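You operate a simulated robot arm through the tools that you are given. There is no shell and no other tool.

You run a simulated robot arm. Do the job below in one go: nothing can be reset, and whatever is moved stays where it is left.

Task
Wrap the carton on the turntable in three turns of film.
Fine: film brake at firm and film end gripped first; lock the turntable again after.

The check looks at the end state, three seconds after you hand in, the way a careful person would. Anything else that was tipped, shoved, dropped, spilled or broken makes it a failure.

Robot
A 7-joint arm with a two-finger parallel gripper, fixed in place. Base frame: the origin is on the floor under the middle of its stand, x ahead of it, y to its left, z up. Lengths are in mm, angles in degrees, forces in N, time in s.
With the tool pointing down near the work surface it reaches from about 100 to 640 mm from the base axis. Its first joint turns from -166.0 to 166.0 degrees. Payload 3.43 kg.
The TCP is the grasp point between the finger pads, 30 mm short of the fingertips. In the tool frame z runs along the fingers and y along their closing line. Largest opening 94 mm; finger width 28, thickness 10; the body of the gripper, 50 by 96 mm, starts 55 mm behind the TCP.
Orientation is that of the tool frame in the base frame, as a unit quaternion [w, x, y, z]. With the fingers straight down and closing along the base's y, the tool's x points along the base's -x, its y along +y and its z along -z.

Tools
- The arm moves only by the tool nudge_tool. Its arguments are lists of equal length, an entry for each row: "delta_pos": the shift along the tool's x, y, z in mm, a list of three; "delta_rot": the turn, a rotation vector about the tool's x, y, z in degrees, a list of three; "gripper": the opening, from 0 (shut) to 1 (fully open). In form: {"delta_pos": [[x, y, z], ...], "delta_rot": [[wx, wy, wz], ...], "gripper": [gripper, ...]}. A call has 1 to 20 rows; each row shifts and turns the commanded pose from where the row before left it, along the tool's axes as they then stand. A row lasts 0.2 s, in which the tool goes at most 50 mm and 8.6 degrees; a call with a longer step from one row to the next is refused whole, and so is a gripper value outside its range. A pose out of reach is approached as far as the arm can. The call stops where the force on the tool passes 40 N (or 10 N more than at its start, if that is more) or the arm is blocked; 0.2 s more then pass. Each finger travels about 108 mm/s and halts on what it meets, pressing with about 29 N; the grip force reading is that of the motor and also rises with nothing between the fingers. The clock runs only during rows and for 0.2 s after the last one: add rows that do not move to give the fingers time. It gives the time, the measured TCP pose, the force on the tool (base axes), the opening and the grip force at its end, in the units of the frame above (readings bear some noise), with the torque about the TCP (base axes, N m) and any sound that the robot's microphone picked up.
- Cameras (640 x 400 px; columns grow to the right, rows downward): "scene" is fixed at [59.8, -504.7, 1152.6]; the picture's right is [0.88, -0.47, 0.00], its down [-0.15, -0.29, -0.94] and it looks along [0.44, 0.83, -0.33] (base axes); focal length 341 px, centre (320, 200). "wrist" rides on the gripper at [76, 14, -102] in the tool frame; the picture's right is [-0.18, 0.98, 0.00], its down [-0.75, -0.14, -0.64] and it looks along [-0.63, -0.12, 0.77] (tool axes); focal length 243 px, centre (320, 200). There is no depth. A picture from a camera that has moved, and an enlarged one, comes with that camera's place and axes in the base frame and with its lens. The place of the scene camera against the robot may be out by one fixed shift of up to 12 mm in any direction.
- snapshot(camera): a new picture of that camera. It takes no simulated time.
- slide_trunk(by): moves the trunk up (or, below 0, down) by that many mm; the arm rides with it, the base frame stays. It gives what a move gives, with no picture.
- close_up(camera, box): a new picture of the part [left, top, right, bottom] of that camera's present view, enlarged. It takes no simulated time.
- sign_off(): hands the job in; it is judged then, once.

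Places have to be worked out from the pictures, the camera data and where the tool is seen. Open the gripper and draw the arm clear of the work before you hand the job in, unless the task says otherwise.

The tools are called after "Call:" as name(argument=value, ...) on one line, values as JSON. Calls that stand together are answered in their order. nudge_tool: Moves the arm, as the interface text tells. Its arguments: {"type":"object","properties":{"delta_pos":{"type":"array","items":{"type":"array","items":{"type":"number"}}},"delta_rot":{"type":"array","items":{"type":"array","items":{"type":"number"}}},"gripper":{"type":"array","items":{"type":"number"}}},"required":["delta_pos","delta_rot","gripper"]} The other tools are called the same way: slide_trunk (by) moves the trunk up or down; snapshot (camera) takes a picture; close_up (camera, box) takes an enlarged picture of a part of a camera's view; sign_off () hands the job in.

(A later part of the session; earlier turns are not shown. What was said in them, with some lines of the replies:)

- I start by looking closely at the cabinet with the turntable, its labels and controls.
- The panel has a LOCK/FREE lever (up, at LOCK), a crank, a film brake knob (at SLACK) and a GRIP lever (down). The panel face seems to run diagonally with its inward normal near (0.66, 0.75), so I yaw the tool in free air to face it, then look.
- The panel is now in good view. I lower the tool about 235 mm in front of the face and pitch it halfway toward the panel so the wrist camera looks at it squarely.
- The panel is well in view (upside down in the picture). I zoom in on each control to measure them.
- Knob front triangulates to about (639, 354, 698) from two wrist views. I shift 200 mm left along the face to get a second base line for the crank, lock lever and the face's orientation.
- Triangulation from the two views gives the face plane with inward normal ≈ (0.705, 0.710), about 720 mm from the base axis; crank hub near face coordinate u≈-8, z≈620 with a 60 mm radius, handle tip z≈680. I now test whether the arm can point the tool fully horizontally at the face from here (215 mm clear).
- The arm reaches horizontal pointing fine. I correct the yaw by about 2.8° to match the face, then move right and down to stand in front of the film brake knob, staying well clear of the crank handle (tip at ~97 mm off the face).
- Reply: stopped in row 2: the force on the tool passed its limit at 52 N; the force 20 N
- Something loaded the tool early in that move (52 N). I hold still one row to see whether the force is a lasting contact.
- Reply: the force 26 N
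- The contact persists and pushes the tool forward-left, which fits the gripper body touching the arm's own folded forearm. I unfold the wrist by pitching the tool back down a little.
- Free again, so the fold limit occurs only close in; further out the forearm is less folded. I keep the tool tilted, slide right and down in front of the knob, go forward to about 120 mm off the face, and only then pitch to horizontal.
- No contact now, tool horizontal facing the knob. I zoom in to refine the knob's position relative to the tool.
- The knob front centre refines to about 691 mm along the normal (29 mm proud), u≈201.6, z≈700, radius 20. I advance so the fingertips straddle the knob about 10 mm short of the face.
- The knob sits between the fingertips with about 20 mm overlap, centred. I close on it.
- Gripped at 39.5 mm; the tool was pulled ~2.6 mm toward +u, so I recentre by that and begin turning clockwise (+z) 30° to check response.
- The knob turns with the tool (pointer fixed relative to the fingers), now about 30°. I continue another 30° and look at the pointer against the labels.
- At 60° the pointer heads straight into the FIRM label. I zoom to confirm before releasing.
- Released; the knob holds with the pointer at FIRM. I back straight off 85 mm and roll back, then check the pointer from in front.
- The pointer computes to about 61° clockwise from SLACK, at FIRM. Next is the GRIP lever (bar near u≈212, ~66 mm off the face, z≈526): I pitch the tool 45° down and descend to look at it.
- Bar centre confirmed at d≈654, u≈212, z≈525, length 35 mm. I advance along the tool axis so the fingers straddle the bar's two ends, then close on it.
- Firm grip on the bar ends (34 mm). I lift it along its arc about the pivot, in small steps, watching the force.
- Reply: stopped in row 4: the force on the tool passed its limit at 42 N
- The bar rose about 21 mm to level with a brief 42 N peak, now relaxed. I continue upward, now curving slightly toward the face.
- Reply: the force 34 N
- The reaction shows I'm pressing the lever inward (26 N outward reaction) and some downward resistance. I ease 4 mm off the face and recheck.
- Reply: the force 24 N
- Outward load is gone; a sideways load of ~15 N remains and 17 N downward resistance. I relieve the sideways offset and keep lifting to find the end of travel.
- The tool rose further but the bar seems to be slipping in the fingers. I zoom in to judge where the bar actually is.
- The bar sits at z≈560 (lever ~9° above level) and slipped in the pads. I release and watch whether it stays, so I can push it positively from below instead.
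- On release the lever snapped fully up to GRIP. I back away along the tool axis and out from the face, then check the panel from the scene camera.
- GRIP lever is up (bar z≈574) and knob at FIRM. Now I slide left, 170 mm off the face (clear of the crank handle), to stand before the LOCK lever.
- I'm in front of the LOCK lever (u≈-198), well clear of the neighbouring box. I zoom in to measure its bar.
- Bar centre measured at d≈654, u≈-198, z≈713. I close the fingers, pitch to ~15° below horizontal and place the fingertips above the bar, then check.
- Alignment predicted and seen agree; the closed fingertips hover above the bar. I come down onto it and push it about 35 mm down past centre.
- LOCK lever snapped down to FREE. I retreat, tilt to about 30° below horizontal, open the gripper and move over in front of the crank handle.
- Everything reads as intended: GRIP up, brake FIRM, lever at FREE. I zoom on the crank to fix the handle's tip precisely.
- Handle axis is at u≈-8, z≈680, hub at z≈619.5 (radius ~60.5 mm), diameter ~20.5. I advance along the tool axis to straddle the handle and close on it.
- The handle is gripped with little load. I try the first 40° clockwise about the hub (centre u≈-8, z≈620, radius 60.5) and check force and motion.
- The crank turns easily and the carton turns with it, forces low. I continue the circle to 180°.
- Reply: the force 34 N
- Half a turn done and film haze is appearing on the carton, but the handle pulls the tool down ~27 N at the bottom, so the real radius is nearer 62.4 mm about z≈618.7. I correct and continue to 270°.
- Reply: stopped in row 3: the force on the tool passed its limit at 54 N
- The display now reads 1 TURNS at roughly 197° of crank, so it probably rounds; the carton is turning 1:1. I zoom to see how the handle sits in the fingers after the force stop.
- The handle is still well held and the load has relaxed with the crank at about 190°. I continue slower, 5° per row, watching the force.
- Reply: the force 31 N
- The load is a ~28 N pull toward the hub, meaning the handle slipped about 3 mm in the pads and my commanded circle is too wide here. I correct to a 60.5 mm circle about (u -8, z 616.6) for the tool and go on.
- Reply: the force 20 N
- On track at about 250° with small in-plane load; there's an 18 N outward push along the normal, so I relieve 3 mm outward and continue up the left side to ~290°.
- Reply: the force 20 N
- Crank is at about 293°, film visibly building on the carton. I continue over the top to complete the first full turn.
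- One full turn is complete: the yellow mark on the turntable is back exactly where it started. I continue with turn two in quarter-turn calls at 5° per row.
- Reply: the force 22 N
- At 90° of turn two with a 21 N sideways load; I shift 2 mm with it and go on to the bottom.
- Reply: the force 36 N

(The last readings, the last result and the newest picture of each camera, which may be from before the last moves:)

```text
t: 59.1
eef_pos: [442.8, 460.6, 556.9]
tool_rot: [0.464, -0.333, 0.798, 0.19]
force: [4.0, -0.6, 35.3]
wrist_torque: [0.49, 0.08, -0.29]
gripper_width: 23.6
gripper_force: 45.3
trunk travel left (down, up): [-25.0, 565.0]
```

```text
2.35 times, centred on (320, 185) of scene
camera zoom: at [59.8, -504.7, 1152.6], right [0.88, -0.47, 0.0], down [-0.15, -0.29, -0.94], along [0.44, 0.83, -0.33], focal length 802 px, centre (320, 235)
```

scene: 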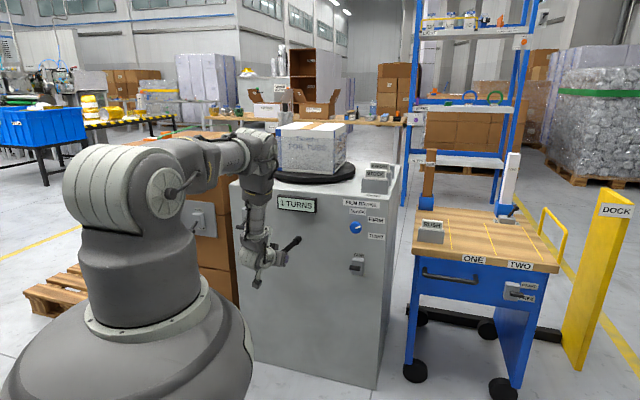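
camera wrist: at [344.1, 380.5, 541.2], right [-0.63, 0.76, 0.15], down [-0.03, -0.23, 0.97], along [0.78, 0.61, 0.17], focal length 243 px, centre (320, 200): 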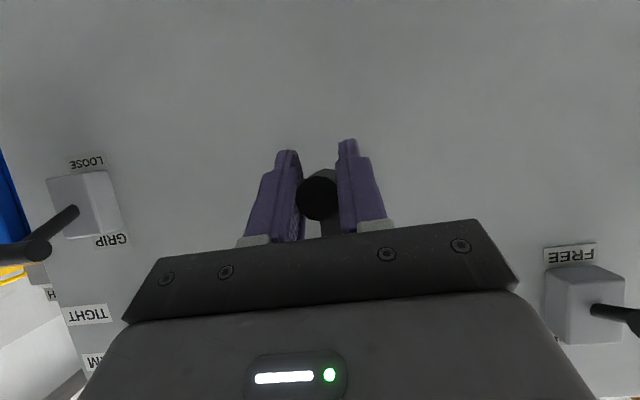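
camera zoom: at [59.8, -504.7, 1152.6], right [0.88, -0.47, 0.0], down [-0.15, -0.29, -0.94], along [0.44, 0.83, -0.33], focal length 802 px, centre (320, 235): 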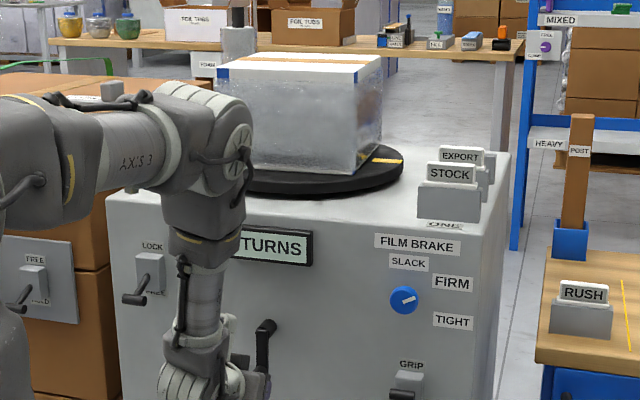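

The yellow mark is again at its starting place although the crank is only at 540°, so the table likely turns twice per crank turn — that would be three table turns now. I must read the display before moving further.

Call:
close_up(camera="scene", box=[270, 185, 330, 225])

Call:
close_up(camera="scene", box=[260, 110, 370, 200])

```text
10.00 times, centred on (300, 205) of scene
camera zoom: at [59.8, -504.7, 1152.6], right [0.88, -0.47, 0.0], down [-0.15, -0.29, -0.94], along [0.44, 0.83, -0.33], focal length 3411 px, centre (520, 150)
```

zoom: 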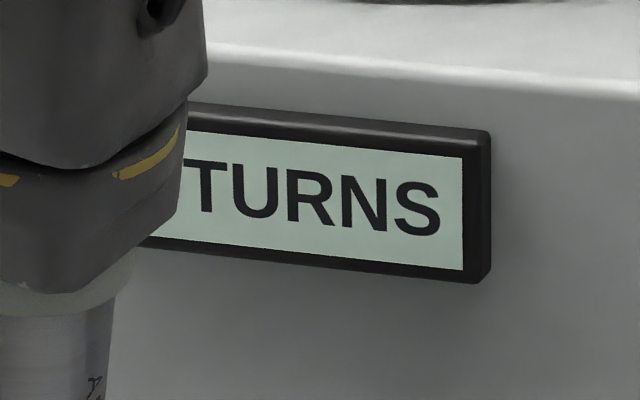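

```text
4.44 times, centred on (315, 155) of scene
camera zoom: at [59.8, -504.7, 1152.6], right [0.88, -0.47, 0.0], down [-0.15, -0.29, -0.94], along [0.44, 0.83, -0.33], focal length 1516 px, centre (342, 400)
```

zoom: 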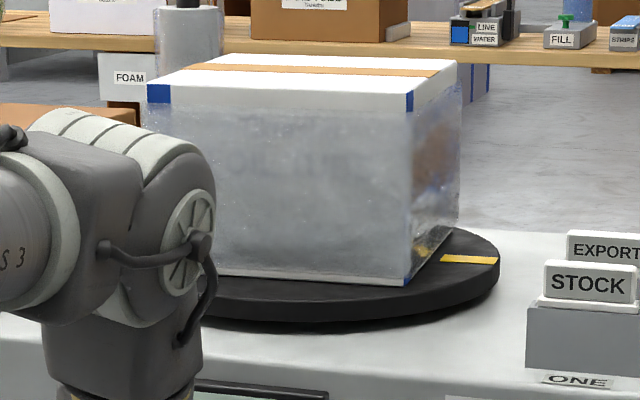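

The table mark coincides with its start position and everything fits a 2:1 ratio (display floor values 1 at 394°, 450°, 586° too), so this is 3 turns. I relieve the radial load, release, and back straight off to read the display.

Call:
nudge_tool(delta_pos=[[-1.75, 0, -1.0], [-1.75, 0, -1.0], [0, 0, 0]], delta_rot=[[0, 0, 0], [0, 0, 0], [0, 0, 0]], gripper=[0.1, 0.1, 0.1])

Call:
close_up(camera="scene", box=[260, 110, 370, 200])

Call:
snapshot(camera="wrist")

```text
t: 59.9
eef_pos: [443.8, 459.4, 557.3]
tool_rot: [0.462, -0.334, 0.8, 0.189]
force: [7.5, 8.0, 6.4]
wrist_torque: [0.58, -0.61, 0.01]
gripper_width: 23.8
gripper_force: 44.7
trunk travel left (down, up): [-25.0, 565.0]
```

```text
4.44 times, centred on (315, 155) of scene
camera zoom: at [59.8, -504.7, 1152.6], right [0.88, -0.47, 0.0], down [-0.15, -0.29, -0.94], along [0.44, 0.83, -0.33], focal length 1516 px, centre (342, 400)
```

zoom: 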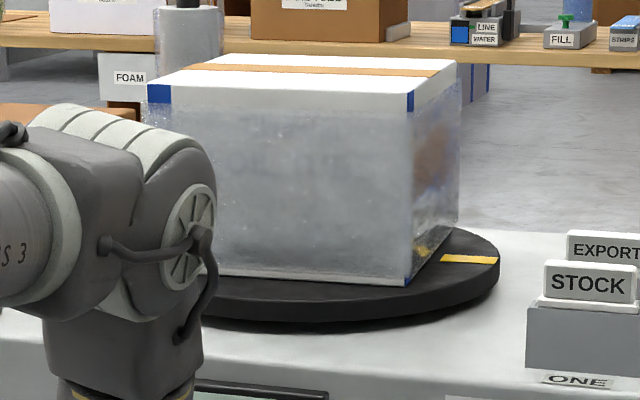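

```text
taken
camera wrist: at [343.8, 380.3, 542.3], right [-0.63, 0.76, 0.15], down [-0.03, -0.22, 0.98], along [0.78, 0.61, 0.16], focal length 243 px, centre (320, 200)
```

wrist: 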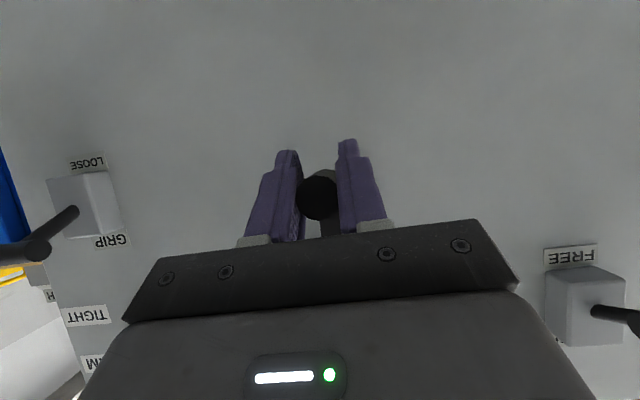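

Load is now small. I open the fingers and back straight off along the tool axis.

Call:
nudge_tool(delta_pos=[[0, 0, 0], [0, 0, 0], [0, 0, -25], [0, 0, -30], [0, 0, -30]], delta_rot=[[0, 0, 0], [0, 0, 0], [0, 0, 0], [0, 0, 0], [0, 0, 0]], gripper=[0.7, 0.7, 0.7, 0.7, 0.7])

Call:
snapshot(camera="wrist")

Call:
close_up(camera="scene", box=[220, 100, 420, 270])

```text
t: 61.1
eef_pos: [391.5, 407.5, 601.2]
tool_rot: [0.462, -0.333, 0.8, 0.188]
force: [0.5, -0.1, -1.2]
wrist_torque: [0.01, -0.01, -0.01]
gripper_width: 65.8
gripper_force: 0.1
trunk travel left (down, up): [-25.0, 565.0]
```

```text
taken
camera wrist: at [291.7, 328.3, 585.7], right [-0.63, 0.76, 0.15], down [-0.03, -0.22, 0.97], along [0.78, 0.61, 0.16], focal length 243 px, centre (320, 200)
```

wrist: 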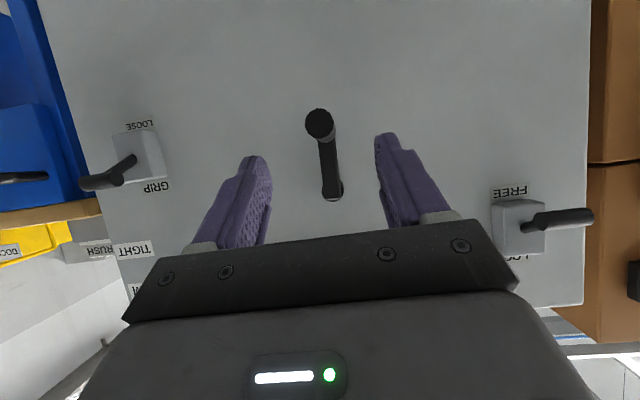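

```text
2.35 times, centred on (320, 185) of scene
camera zoom: at [59.8, -504.7, 1152.6], right [0.88, -0.47, 0.0], down [-0.15, -0.29, -0.94], along [0.44, 0.83, -0.33], focal length 802 px, centre (320, 235)
```

zoom: 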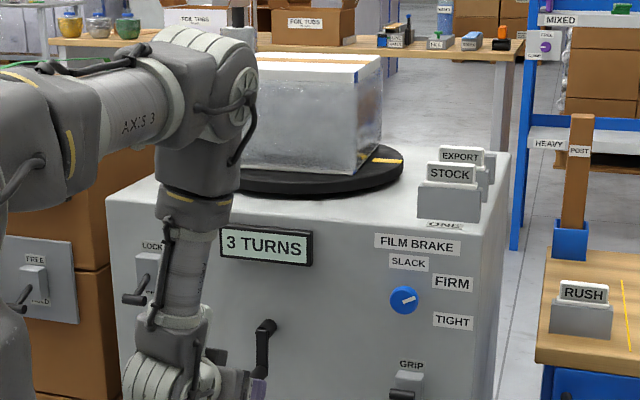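

The display reads 3 TURNS and the crank stays put. Now I relock: close the fingers, slide left, level the tool and place the fingertips under the LOCK lever's bar (now z≈663).

Call:
nudge_tool(delta_pos=[[0, 0, -10], [0, 30, 0], [0, 40, 0], [0, 40, 0], [0, 40, 0], [0, 39, 0], [0, 0, 0], [0, 0, 0], [0, 0, 0], [0, 0, 0]], delta_rot=[[0, 0, 0], [0, 0, 0], [0, 0, 0], [0, 0, 0], [0, 0, 0], [0, 0, 0], [0, -8, 0], [0, -8, 0], [0, -8, 0], [0, 0, 0]], gripper=[0.7, 0.3, 0, 0, 0, 0, 0, 0, 0, 0])

Call:
snapshot(camera="wrist")

Call:
snapshot(camera="scene")

```text
t: 63.3
eef_pos: [251.2, 535.5, 603.8]
tool_rot: [0.619, -0.286, 0.686, 0.253]
force: [-0.5, 0.4, -0.2]
wrist_torque: [0.0, 0.01, 0.0]
gripper_width: 0.0
gripper_force: 28.4
trunk travel left (down, up): [-25.0, 565.0]
```

```text
taken
camera wrist: at [164.6, 467.7, 539.1], right [-0.68, 0.71, 0.18], down [-0.3, -0.49, 0.82], along [0.67, 0.5, 0.55], focal length 243 px, centre (320, 200)
```

wrist: 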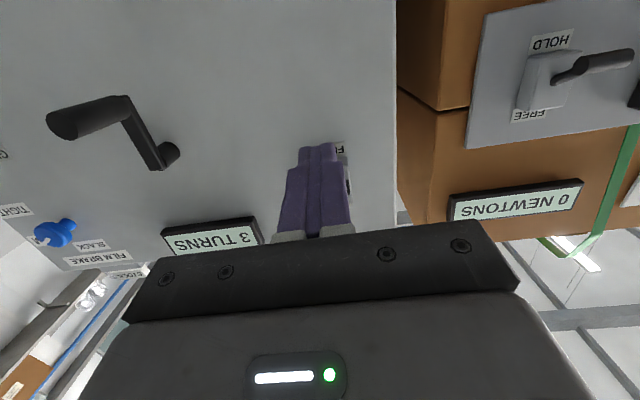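

```text
taken
```

scene: 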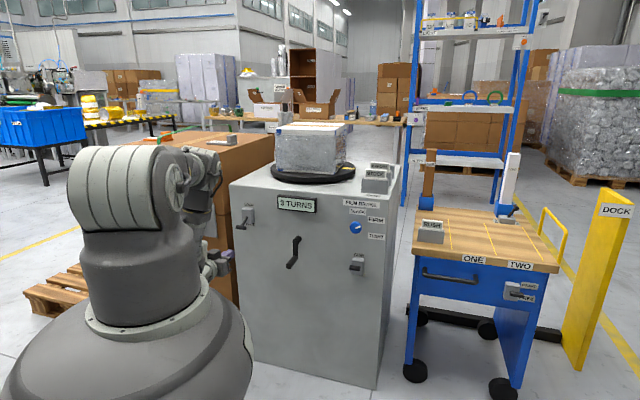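

Clear view, lever down to FREE above the tool's line. I move forward so the closed fingertips lie beneath the bar, about 20 mm below it.

Call:
nudge_tool(delta_pos=[[-6.7, 0, 20.65], [-6.7, -0.5, 20.65], [-6.7, 0, 20.65], [-6.7, 0, 20.65], [0, 0, 0]], delta_rot=[[0, 0, 0], [0, 0, 0], [0, 0, 0], [0, 0, 0], [0, 0, 0]], gripper=[0, 0, 0, 0, 0])

Call:
snapshot(camera="wrist")

Call:
close_up(camera="scene", box=[180, 180, 320, 300])

```text
t: 64.5
eef_pos: [312.3, 596.1, 621.7]
tool_rot: [0.619, -0.286, 0.686, 0.254]
force: [0.6, -0.1, -0.2]
wrist_torque: [0.01, 0.01, 0.03]
gripper_width: 0.2
gripper_force: 29.4
trunk travel left (down, up): [-25.0, 565.0]
```

```text
taken
camera wrist: at [224.8, 528.1, 557.0], right [-0.68, 0.71, 0.18], down [-0.3, -0.49, 0.82], along [0.67, 0.51, 0.55], focal length 243 px, centre (320, 200)
```

wrist: 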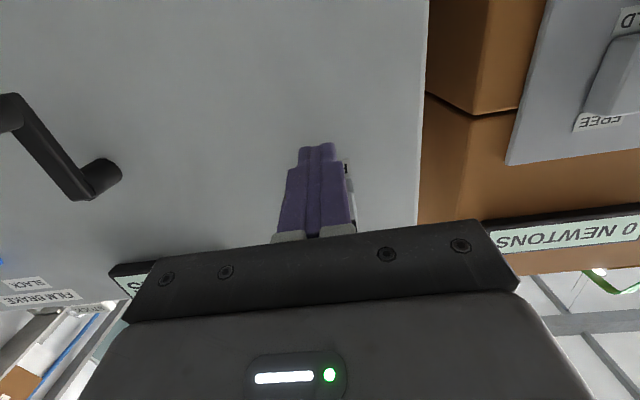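

```text
3.33 times, centred on (250, 240) of scene
camera zoom: at [59.8, -504.7, 1152.6], right [0.88, -0.47, 0.0], down [-0.15, -0.29, -0.94], along [0.44, 0.83, -0.33], focal length 1137 px, centre (553, 67)
```

zoom: 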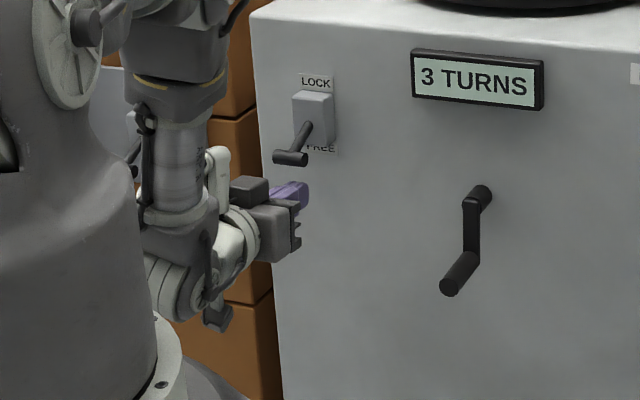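

The fingertips are right under the bar. I raise the tool to push the lever up past centre to LOCK.

Call:
nudge_tool(delta_pos=[[-9.9, 0, -1.05], [-9.9, 0, -1.05], [-6.96, 0, -0.73], [-6.96, 0, -0.73], [-6.96, 0, -0.73], [-6.96, 0, -0.73], [-6.96, 0, -0.73]], delta_rot=[[0, 0, 0], [0, 0, 0], [0, 0, 0], [0, 0, 0], [0, 0, 0], [0, 0, 0], [0, 0, 0]], gripper=[0, 0, 0, 0, 0, 0, 0])

Call:
snapshot(camera="wrist")

Call:
close_up(camera="scene", box=[180, 180, 320, 300])

```text
t: 66.1
eef_pos: [311.9, 595.9, 677.5]
tool_rot: [0.619, -0.286, 0.686, 0.253]
force: [-1.1, 0.7, 0.0]
wrist_torque: [-0.02, -0.03, 0.02]
gripper_width: 0.1
gripper_force: 29.0
trunk travel left (down, up): [-25.0, 565.0]
```

```text
taken
camera wrist: at [224.6, 528.3, 611.9], right [-0.68, 0.71, 0.18], down [-0.3, -0.49, 0.82], along [0.67, 0.5, 0.55], focal length 243 px, centre (320, 200)
```

wrist: 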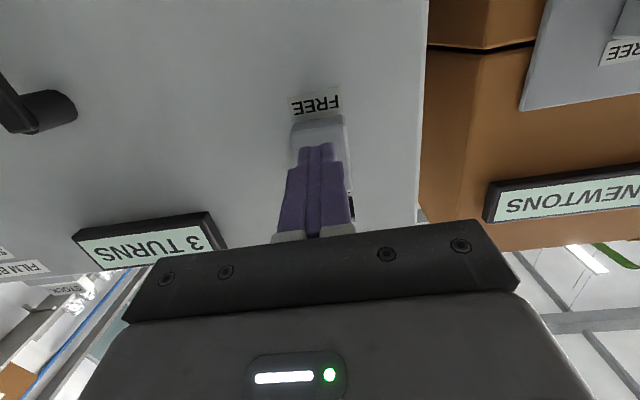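

```text
3.33 times, centred on (250, 240) of scene
camera zoom: at [59.8, -504.7, 1152.6], right [0.88, -0.47, 0.0], down [-0.15, -0.29, -0.94], along [0.44, 0.83, -0.33], focal length 1137 px, centre (553, 67)
```

zoom: 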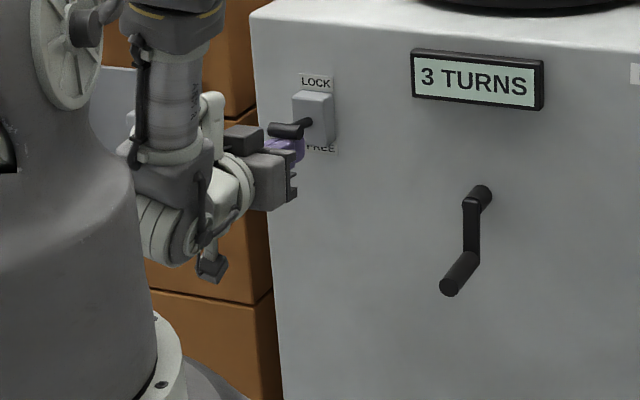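

The bar is level-plus but not yet fully up as at the start; I push another 14 mm and look again.

Call:
nudge_tool(delta_pos=[[-6.96, 0, -0.73], [-6.96, 0, -0.73], [0, 0, 0]], delta_rot=[[0, 0, 0], [0, 0, 0], [0, 0, 0]], gripper=[0, 0, 0])

Call:
close_up(camera="scene", box=[180, 180, 320, 300])

```text
t: 66.9
eef_pos: [311.2, 594.8, 688.7]
tool_rot: [0.616, -0.287, 0.689, 0.251]
force: [-2.2, -4.1, -18.0]
wrist_torque: [-0.3, 0.45, 0.12]
gripper_width: 0.1
gripper_force: 29.2
trunk travel left (down, up): [-25.0, 565.0]
```

```text
3.33 times, centred on (250, 240) of scene
camera zoom: at [59.8, -504.7, 1152.6], right [0.88, -0.47, 0.0], down [-0.15, -0.29, -0.94], along [0.44, 0.83, -0.33], focal length 1137 px, centre (553, 67)
```

zoom: 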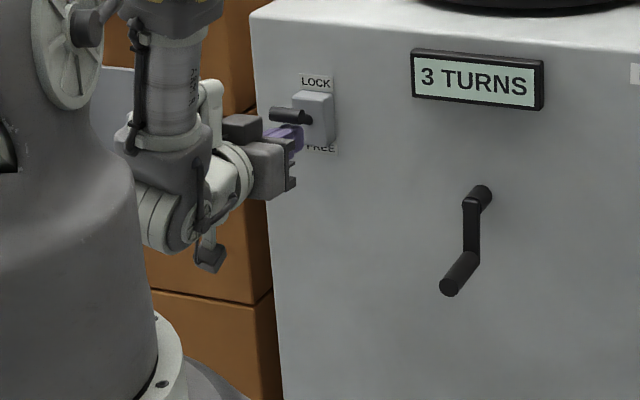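

The bar is back at its original LOCK position against its stop (18 N). I ease down a little and retreat, then check it stays.

Call:
nudge_tool(delta_pos=[[8, 0, 0], [8, 0, -5], [0, 0, -30], [0, 0, -30], [0, 0, -30], [0, 0, 0]], delta_rot=[[0, 0, 0], [0, 0, 0], [0, 0, 0], [0, 0, 0], [0, 0, 0], [0, 0, 0]], gripper=[0, 0, 0, 0, 0, 0])

Call:
snapshot(camera="wrist")

Call:
close_up(camera="scene", box=[220, 110, 410, 290])

```text
t: 68.3
eef_pos: [243.0, 528.3, 686.1]
tool_rot: [0.62, -0.286, 0.686, 0.253]
force: [0.1, -1.0, 0.6]
wrist_torque: [0.03, -0.01, -0.02]
gripper_width: 0.0
gripper_force: 29.1
trunk travel left (down, up): [-25.0, 565.0]
```

```text
taken
camera wrist: at [155.8, 460.3, 620.5], right [-0.68, 0.71, 0.18], down [-0.3, -0.49, 0.82], along [0.67, 0.5, 0.55], focal length 243 px, centre (320, 200)
```

wrist: 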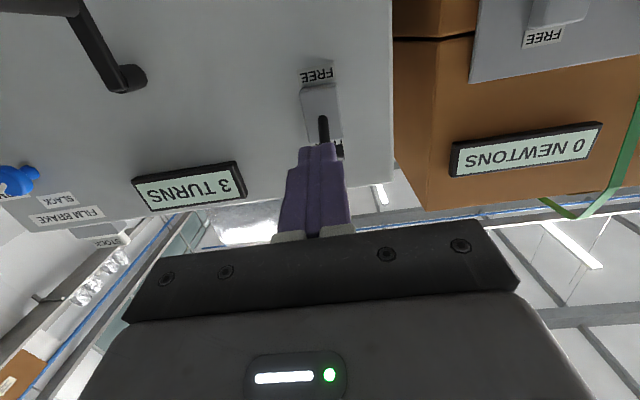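

```text
2.22 times, centred on (315, 200) of scene
camera zoom: at [59.8, -504.7, 1152.6], right [0.88, -0.47, 0.0], down [-0.15, -0.29, -0.94], along [0.44, 0.83, -0.33], focal length 758 px, centre (331, 200)
```

zoom: 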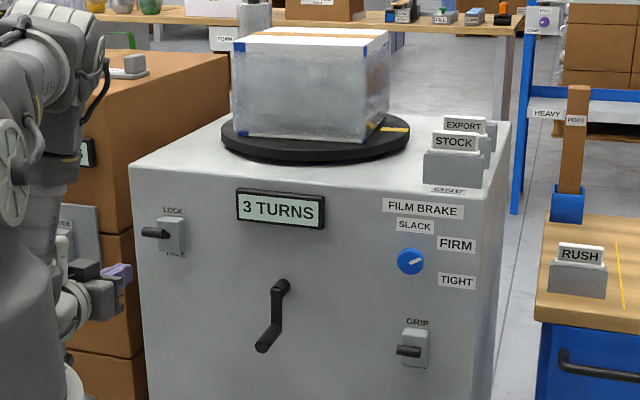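

All states look right: 3 TURNS, LOCK up, brake FIRM, GRIP up, carton undisturbed. I open the gripper, turn the tool down and draw the arm up and away from the cabinet.

Call:
nudge_tool(delta_pos=[[0, 0, -10], [0, 0, -10], [0, 0, 0], [0, 0, 0], [0, 0, 0], [0, 0, 0], [0, 0, 0], [0, 0, 0], [0, 0, 0], [0, 0, 0], [10, 0, -40], [10, 0, -40], [10, 0, -40], [10, 0, -40], [10, 0, -40], [0, 0, 0]], delta_rot=[[0, 8.2, 0], [0, 8.2, 0], [0, 8.2, 0], [0, 8.2, 0], [0, 8.2, 0], [0, 8.2, 0], [0, 8.2, 0], [0, 8.2, 0], [0, 8.2, 0], [0, 8.2, 0], [0, 0, 0], [0, 0, 0], [0, 0, 0], [0, 0, 0], [0, 0, 0], [0, 0, 0]], gripper=[0.3, 0.6, 1, 1, 1, 1, 1, 1, 1, 1, 1, 1, 1, 1, 1, 1])

Call:
snapshot(camera="scene")

Call:
snapshot(camera="wrist")

Call:
close_up(camera="scene", box=[220, 110, 410, 290])

```text
t: 71.7
eef_pos: [188.3, 475.0, 888.2]
tool_rot: [0.017, -0.383, 0.924, 0.004]
force: [-0.3, 0.1, 0.3]
wrist_torque: [0.04, 0.0, -0.02]
gripper_width: 94.0
gripper_force: 0.1
trunk travel left (down, up): [-25.0, 565.0]
```

```text
taken
```

scene: 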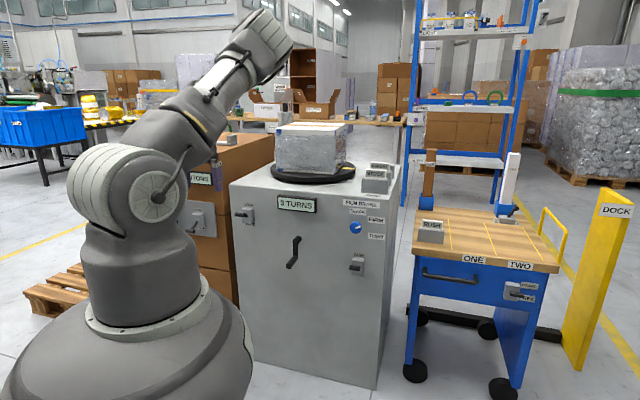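

```text
taken
camera wrist: at [122.4, 430.1, 988.2], right [-0.56, 0.83, 0.0], down [0.61, 0.42, 0.67], along [0.55, 0.38, -0.74], focal length 243 px, centre (320, 200)
```

wrist: 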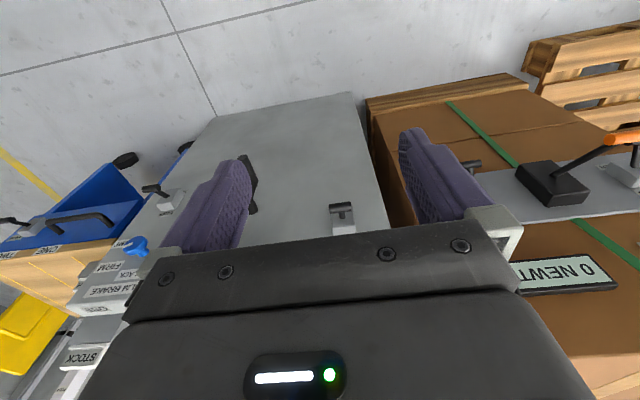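

```text
2.22 times, centred on (315, 200) of scene
camera zoom: at [59.8, -504.7, 1152.6], right [0.88, -0.47, 0.0], down [-0.15, -0.29, -0.94], along [0.44, 0.83, -0.33], focal length 758 px, centre (331, 200)
```

zoom: 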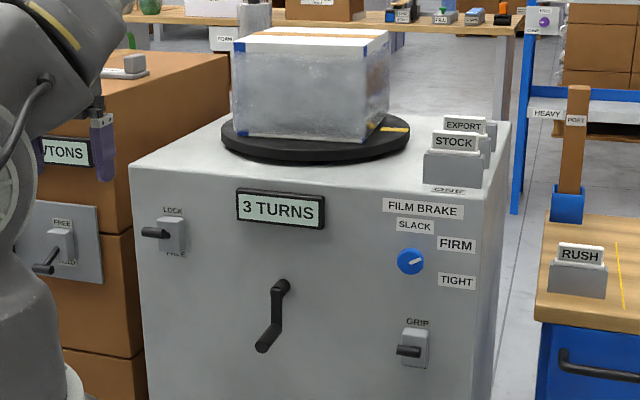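

The display reads 3 TURNS, the turntable is at LOCK, the film brake is at FIRM and the GRIP lever is up. Nothing around has been disturbed, and the arm is clear with the gripper open, so I hand the job in.

Call:
sign_off()

```text
The job is handed in.
```

The carton is wrapped in three turns of film, and I've handed the job in.

- **Order:** I set the film brake to FIRM and the GRIP lever up before freeing the turntable. I locked it again after cranking.
- **Final state:** The counter reads 3 TURNS, the turntable lever is at LOCK, the film brake is at FIRM and the film end is gripped.
- **Brake position:** The brake knob gave no click. I set it by eye, at about 61° clockwise from SLACK, where the pointer meets the FIRM label.
- **Crank ratio:** The table appears to turn twice for each crank turn. I stopped at one and a half crank turns, when the mark on the turntable was back where it started.
- **Contacts on the way:** The gripper briefly pressed against the arm's own forearm early on, and I backed it off. The crank handle also slipped a few millimetres in the fingers. I saw nothing tipped, moved or damaged in the last pictures.

The gripper is open and the arm is drawn clear of the cabinet.
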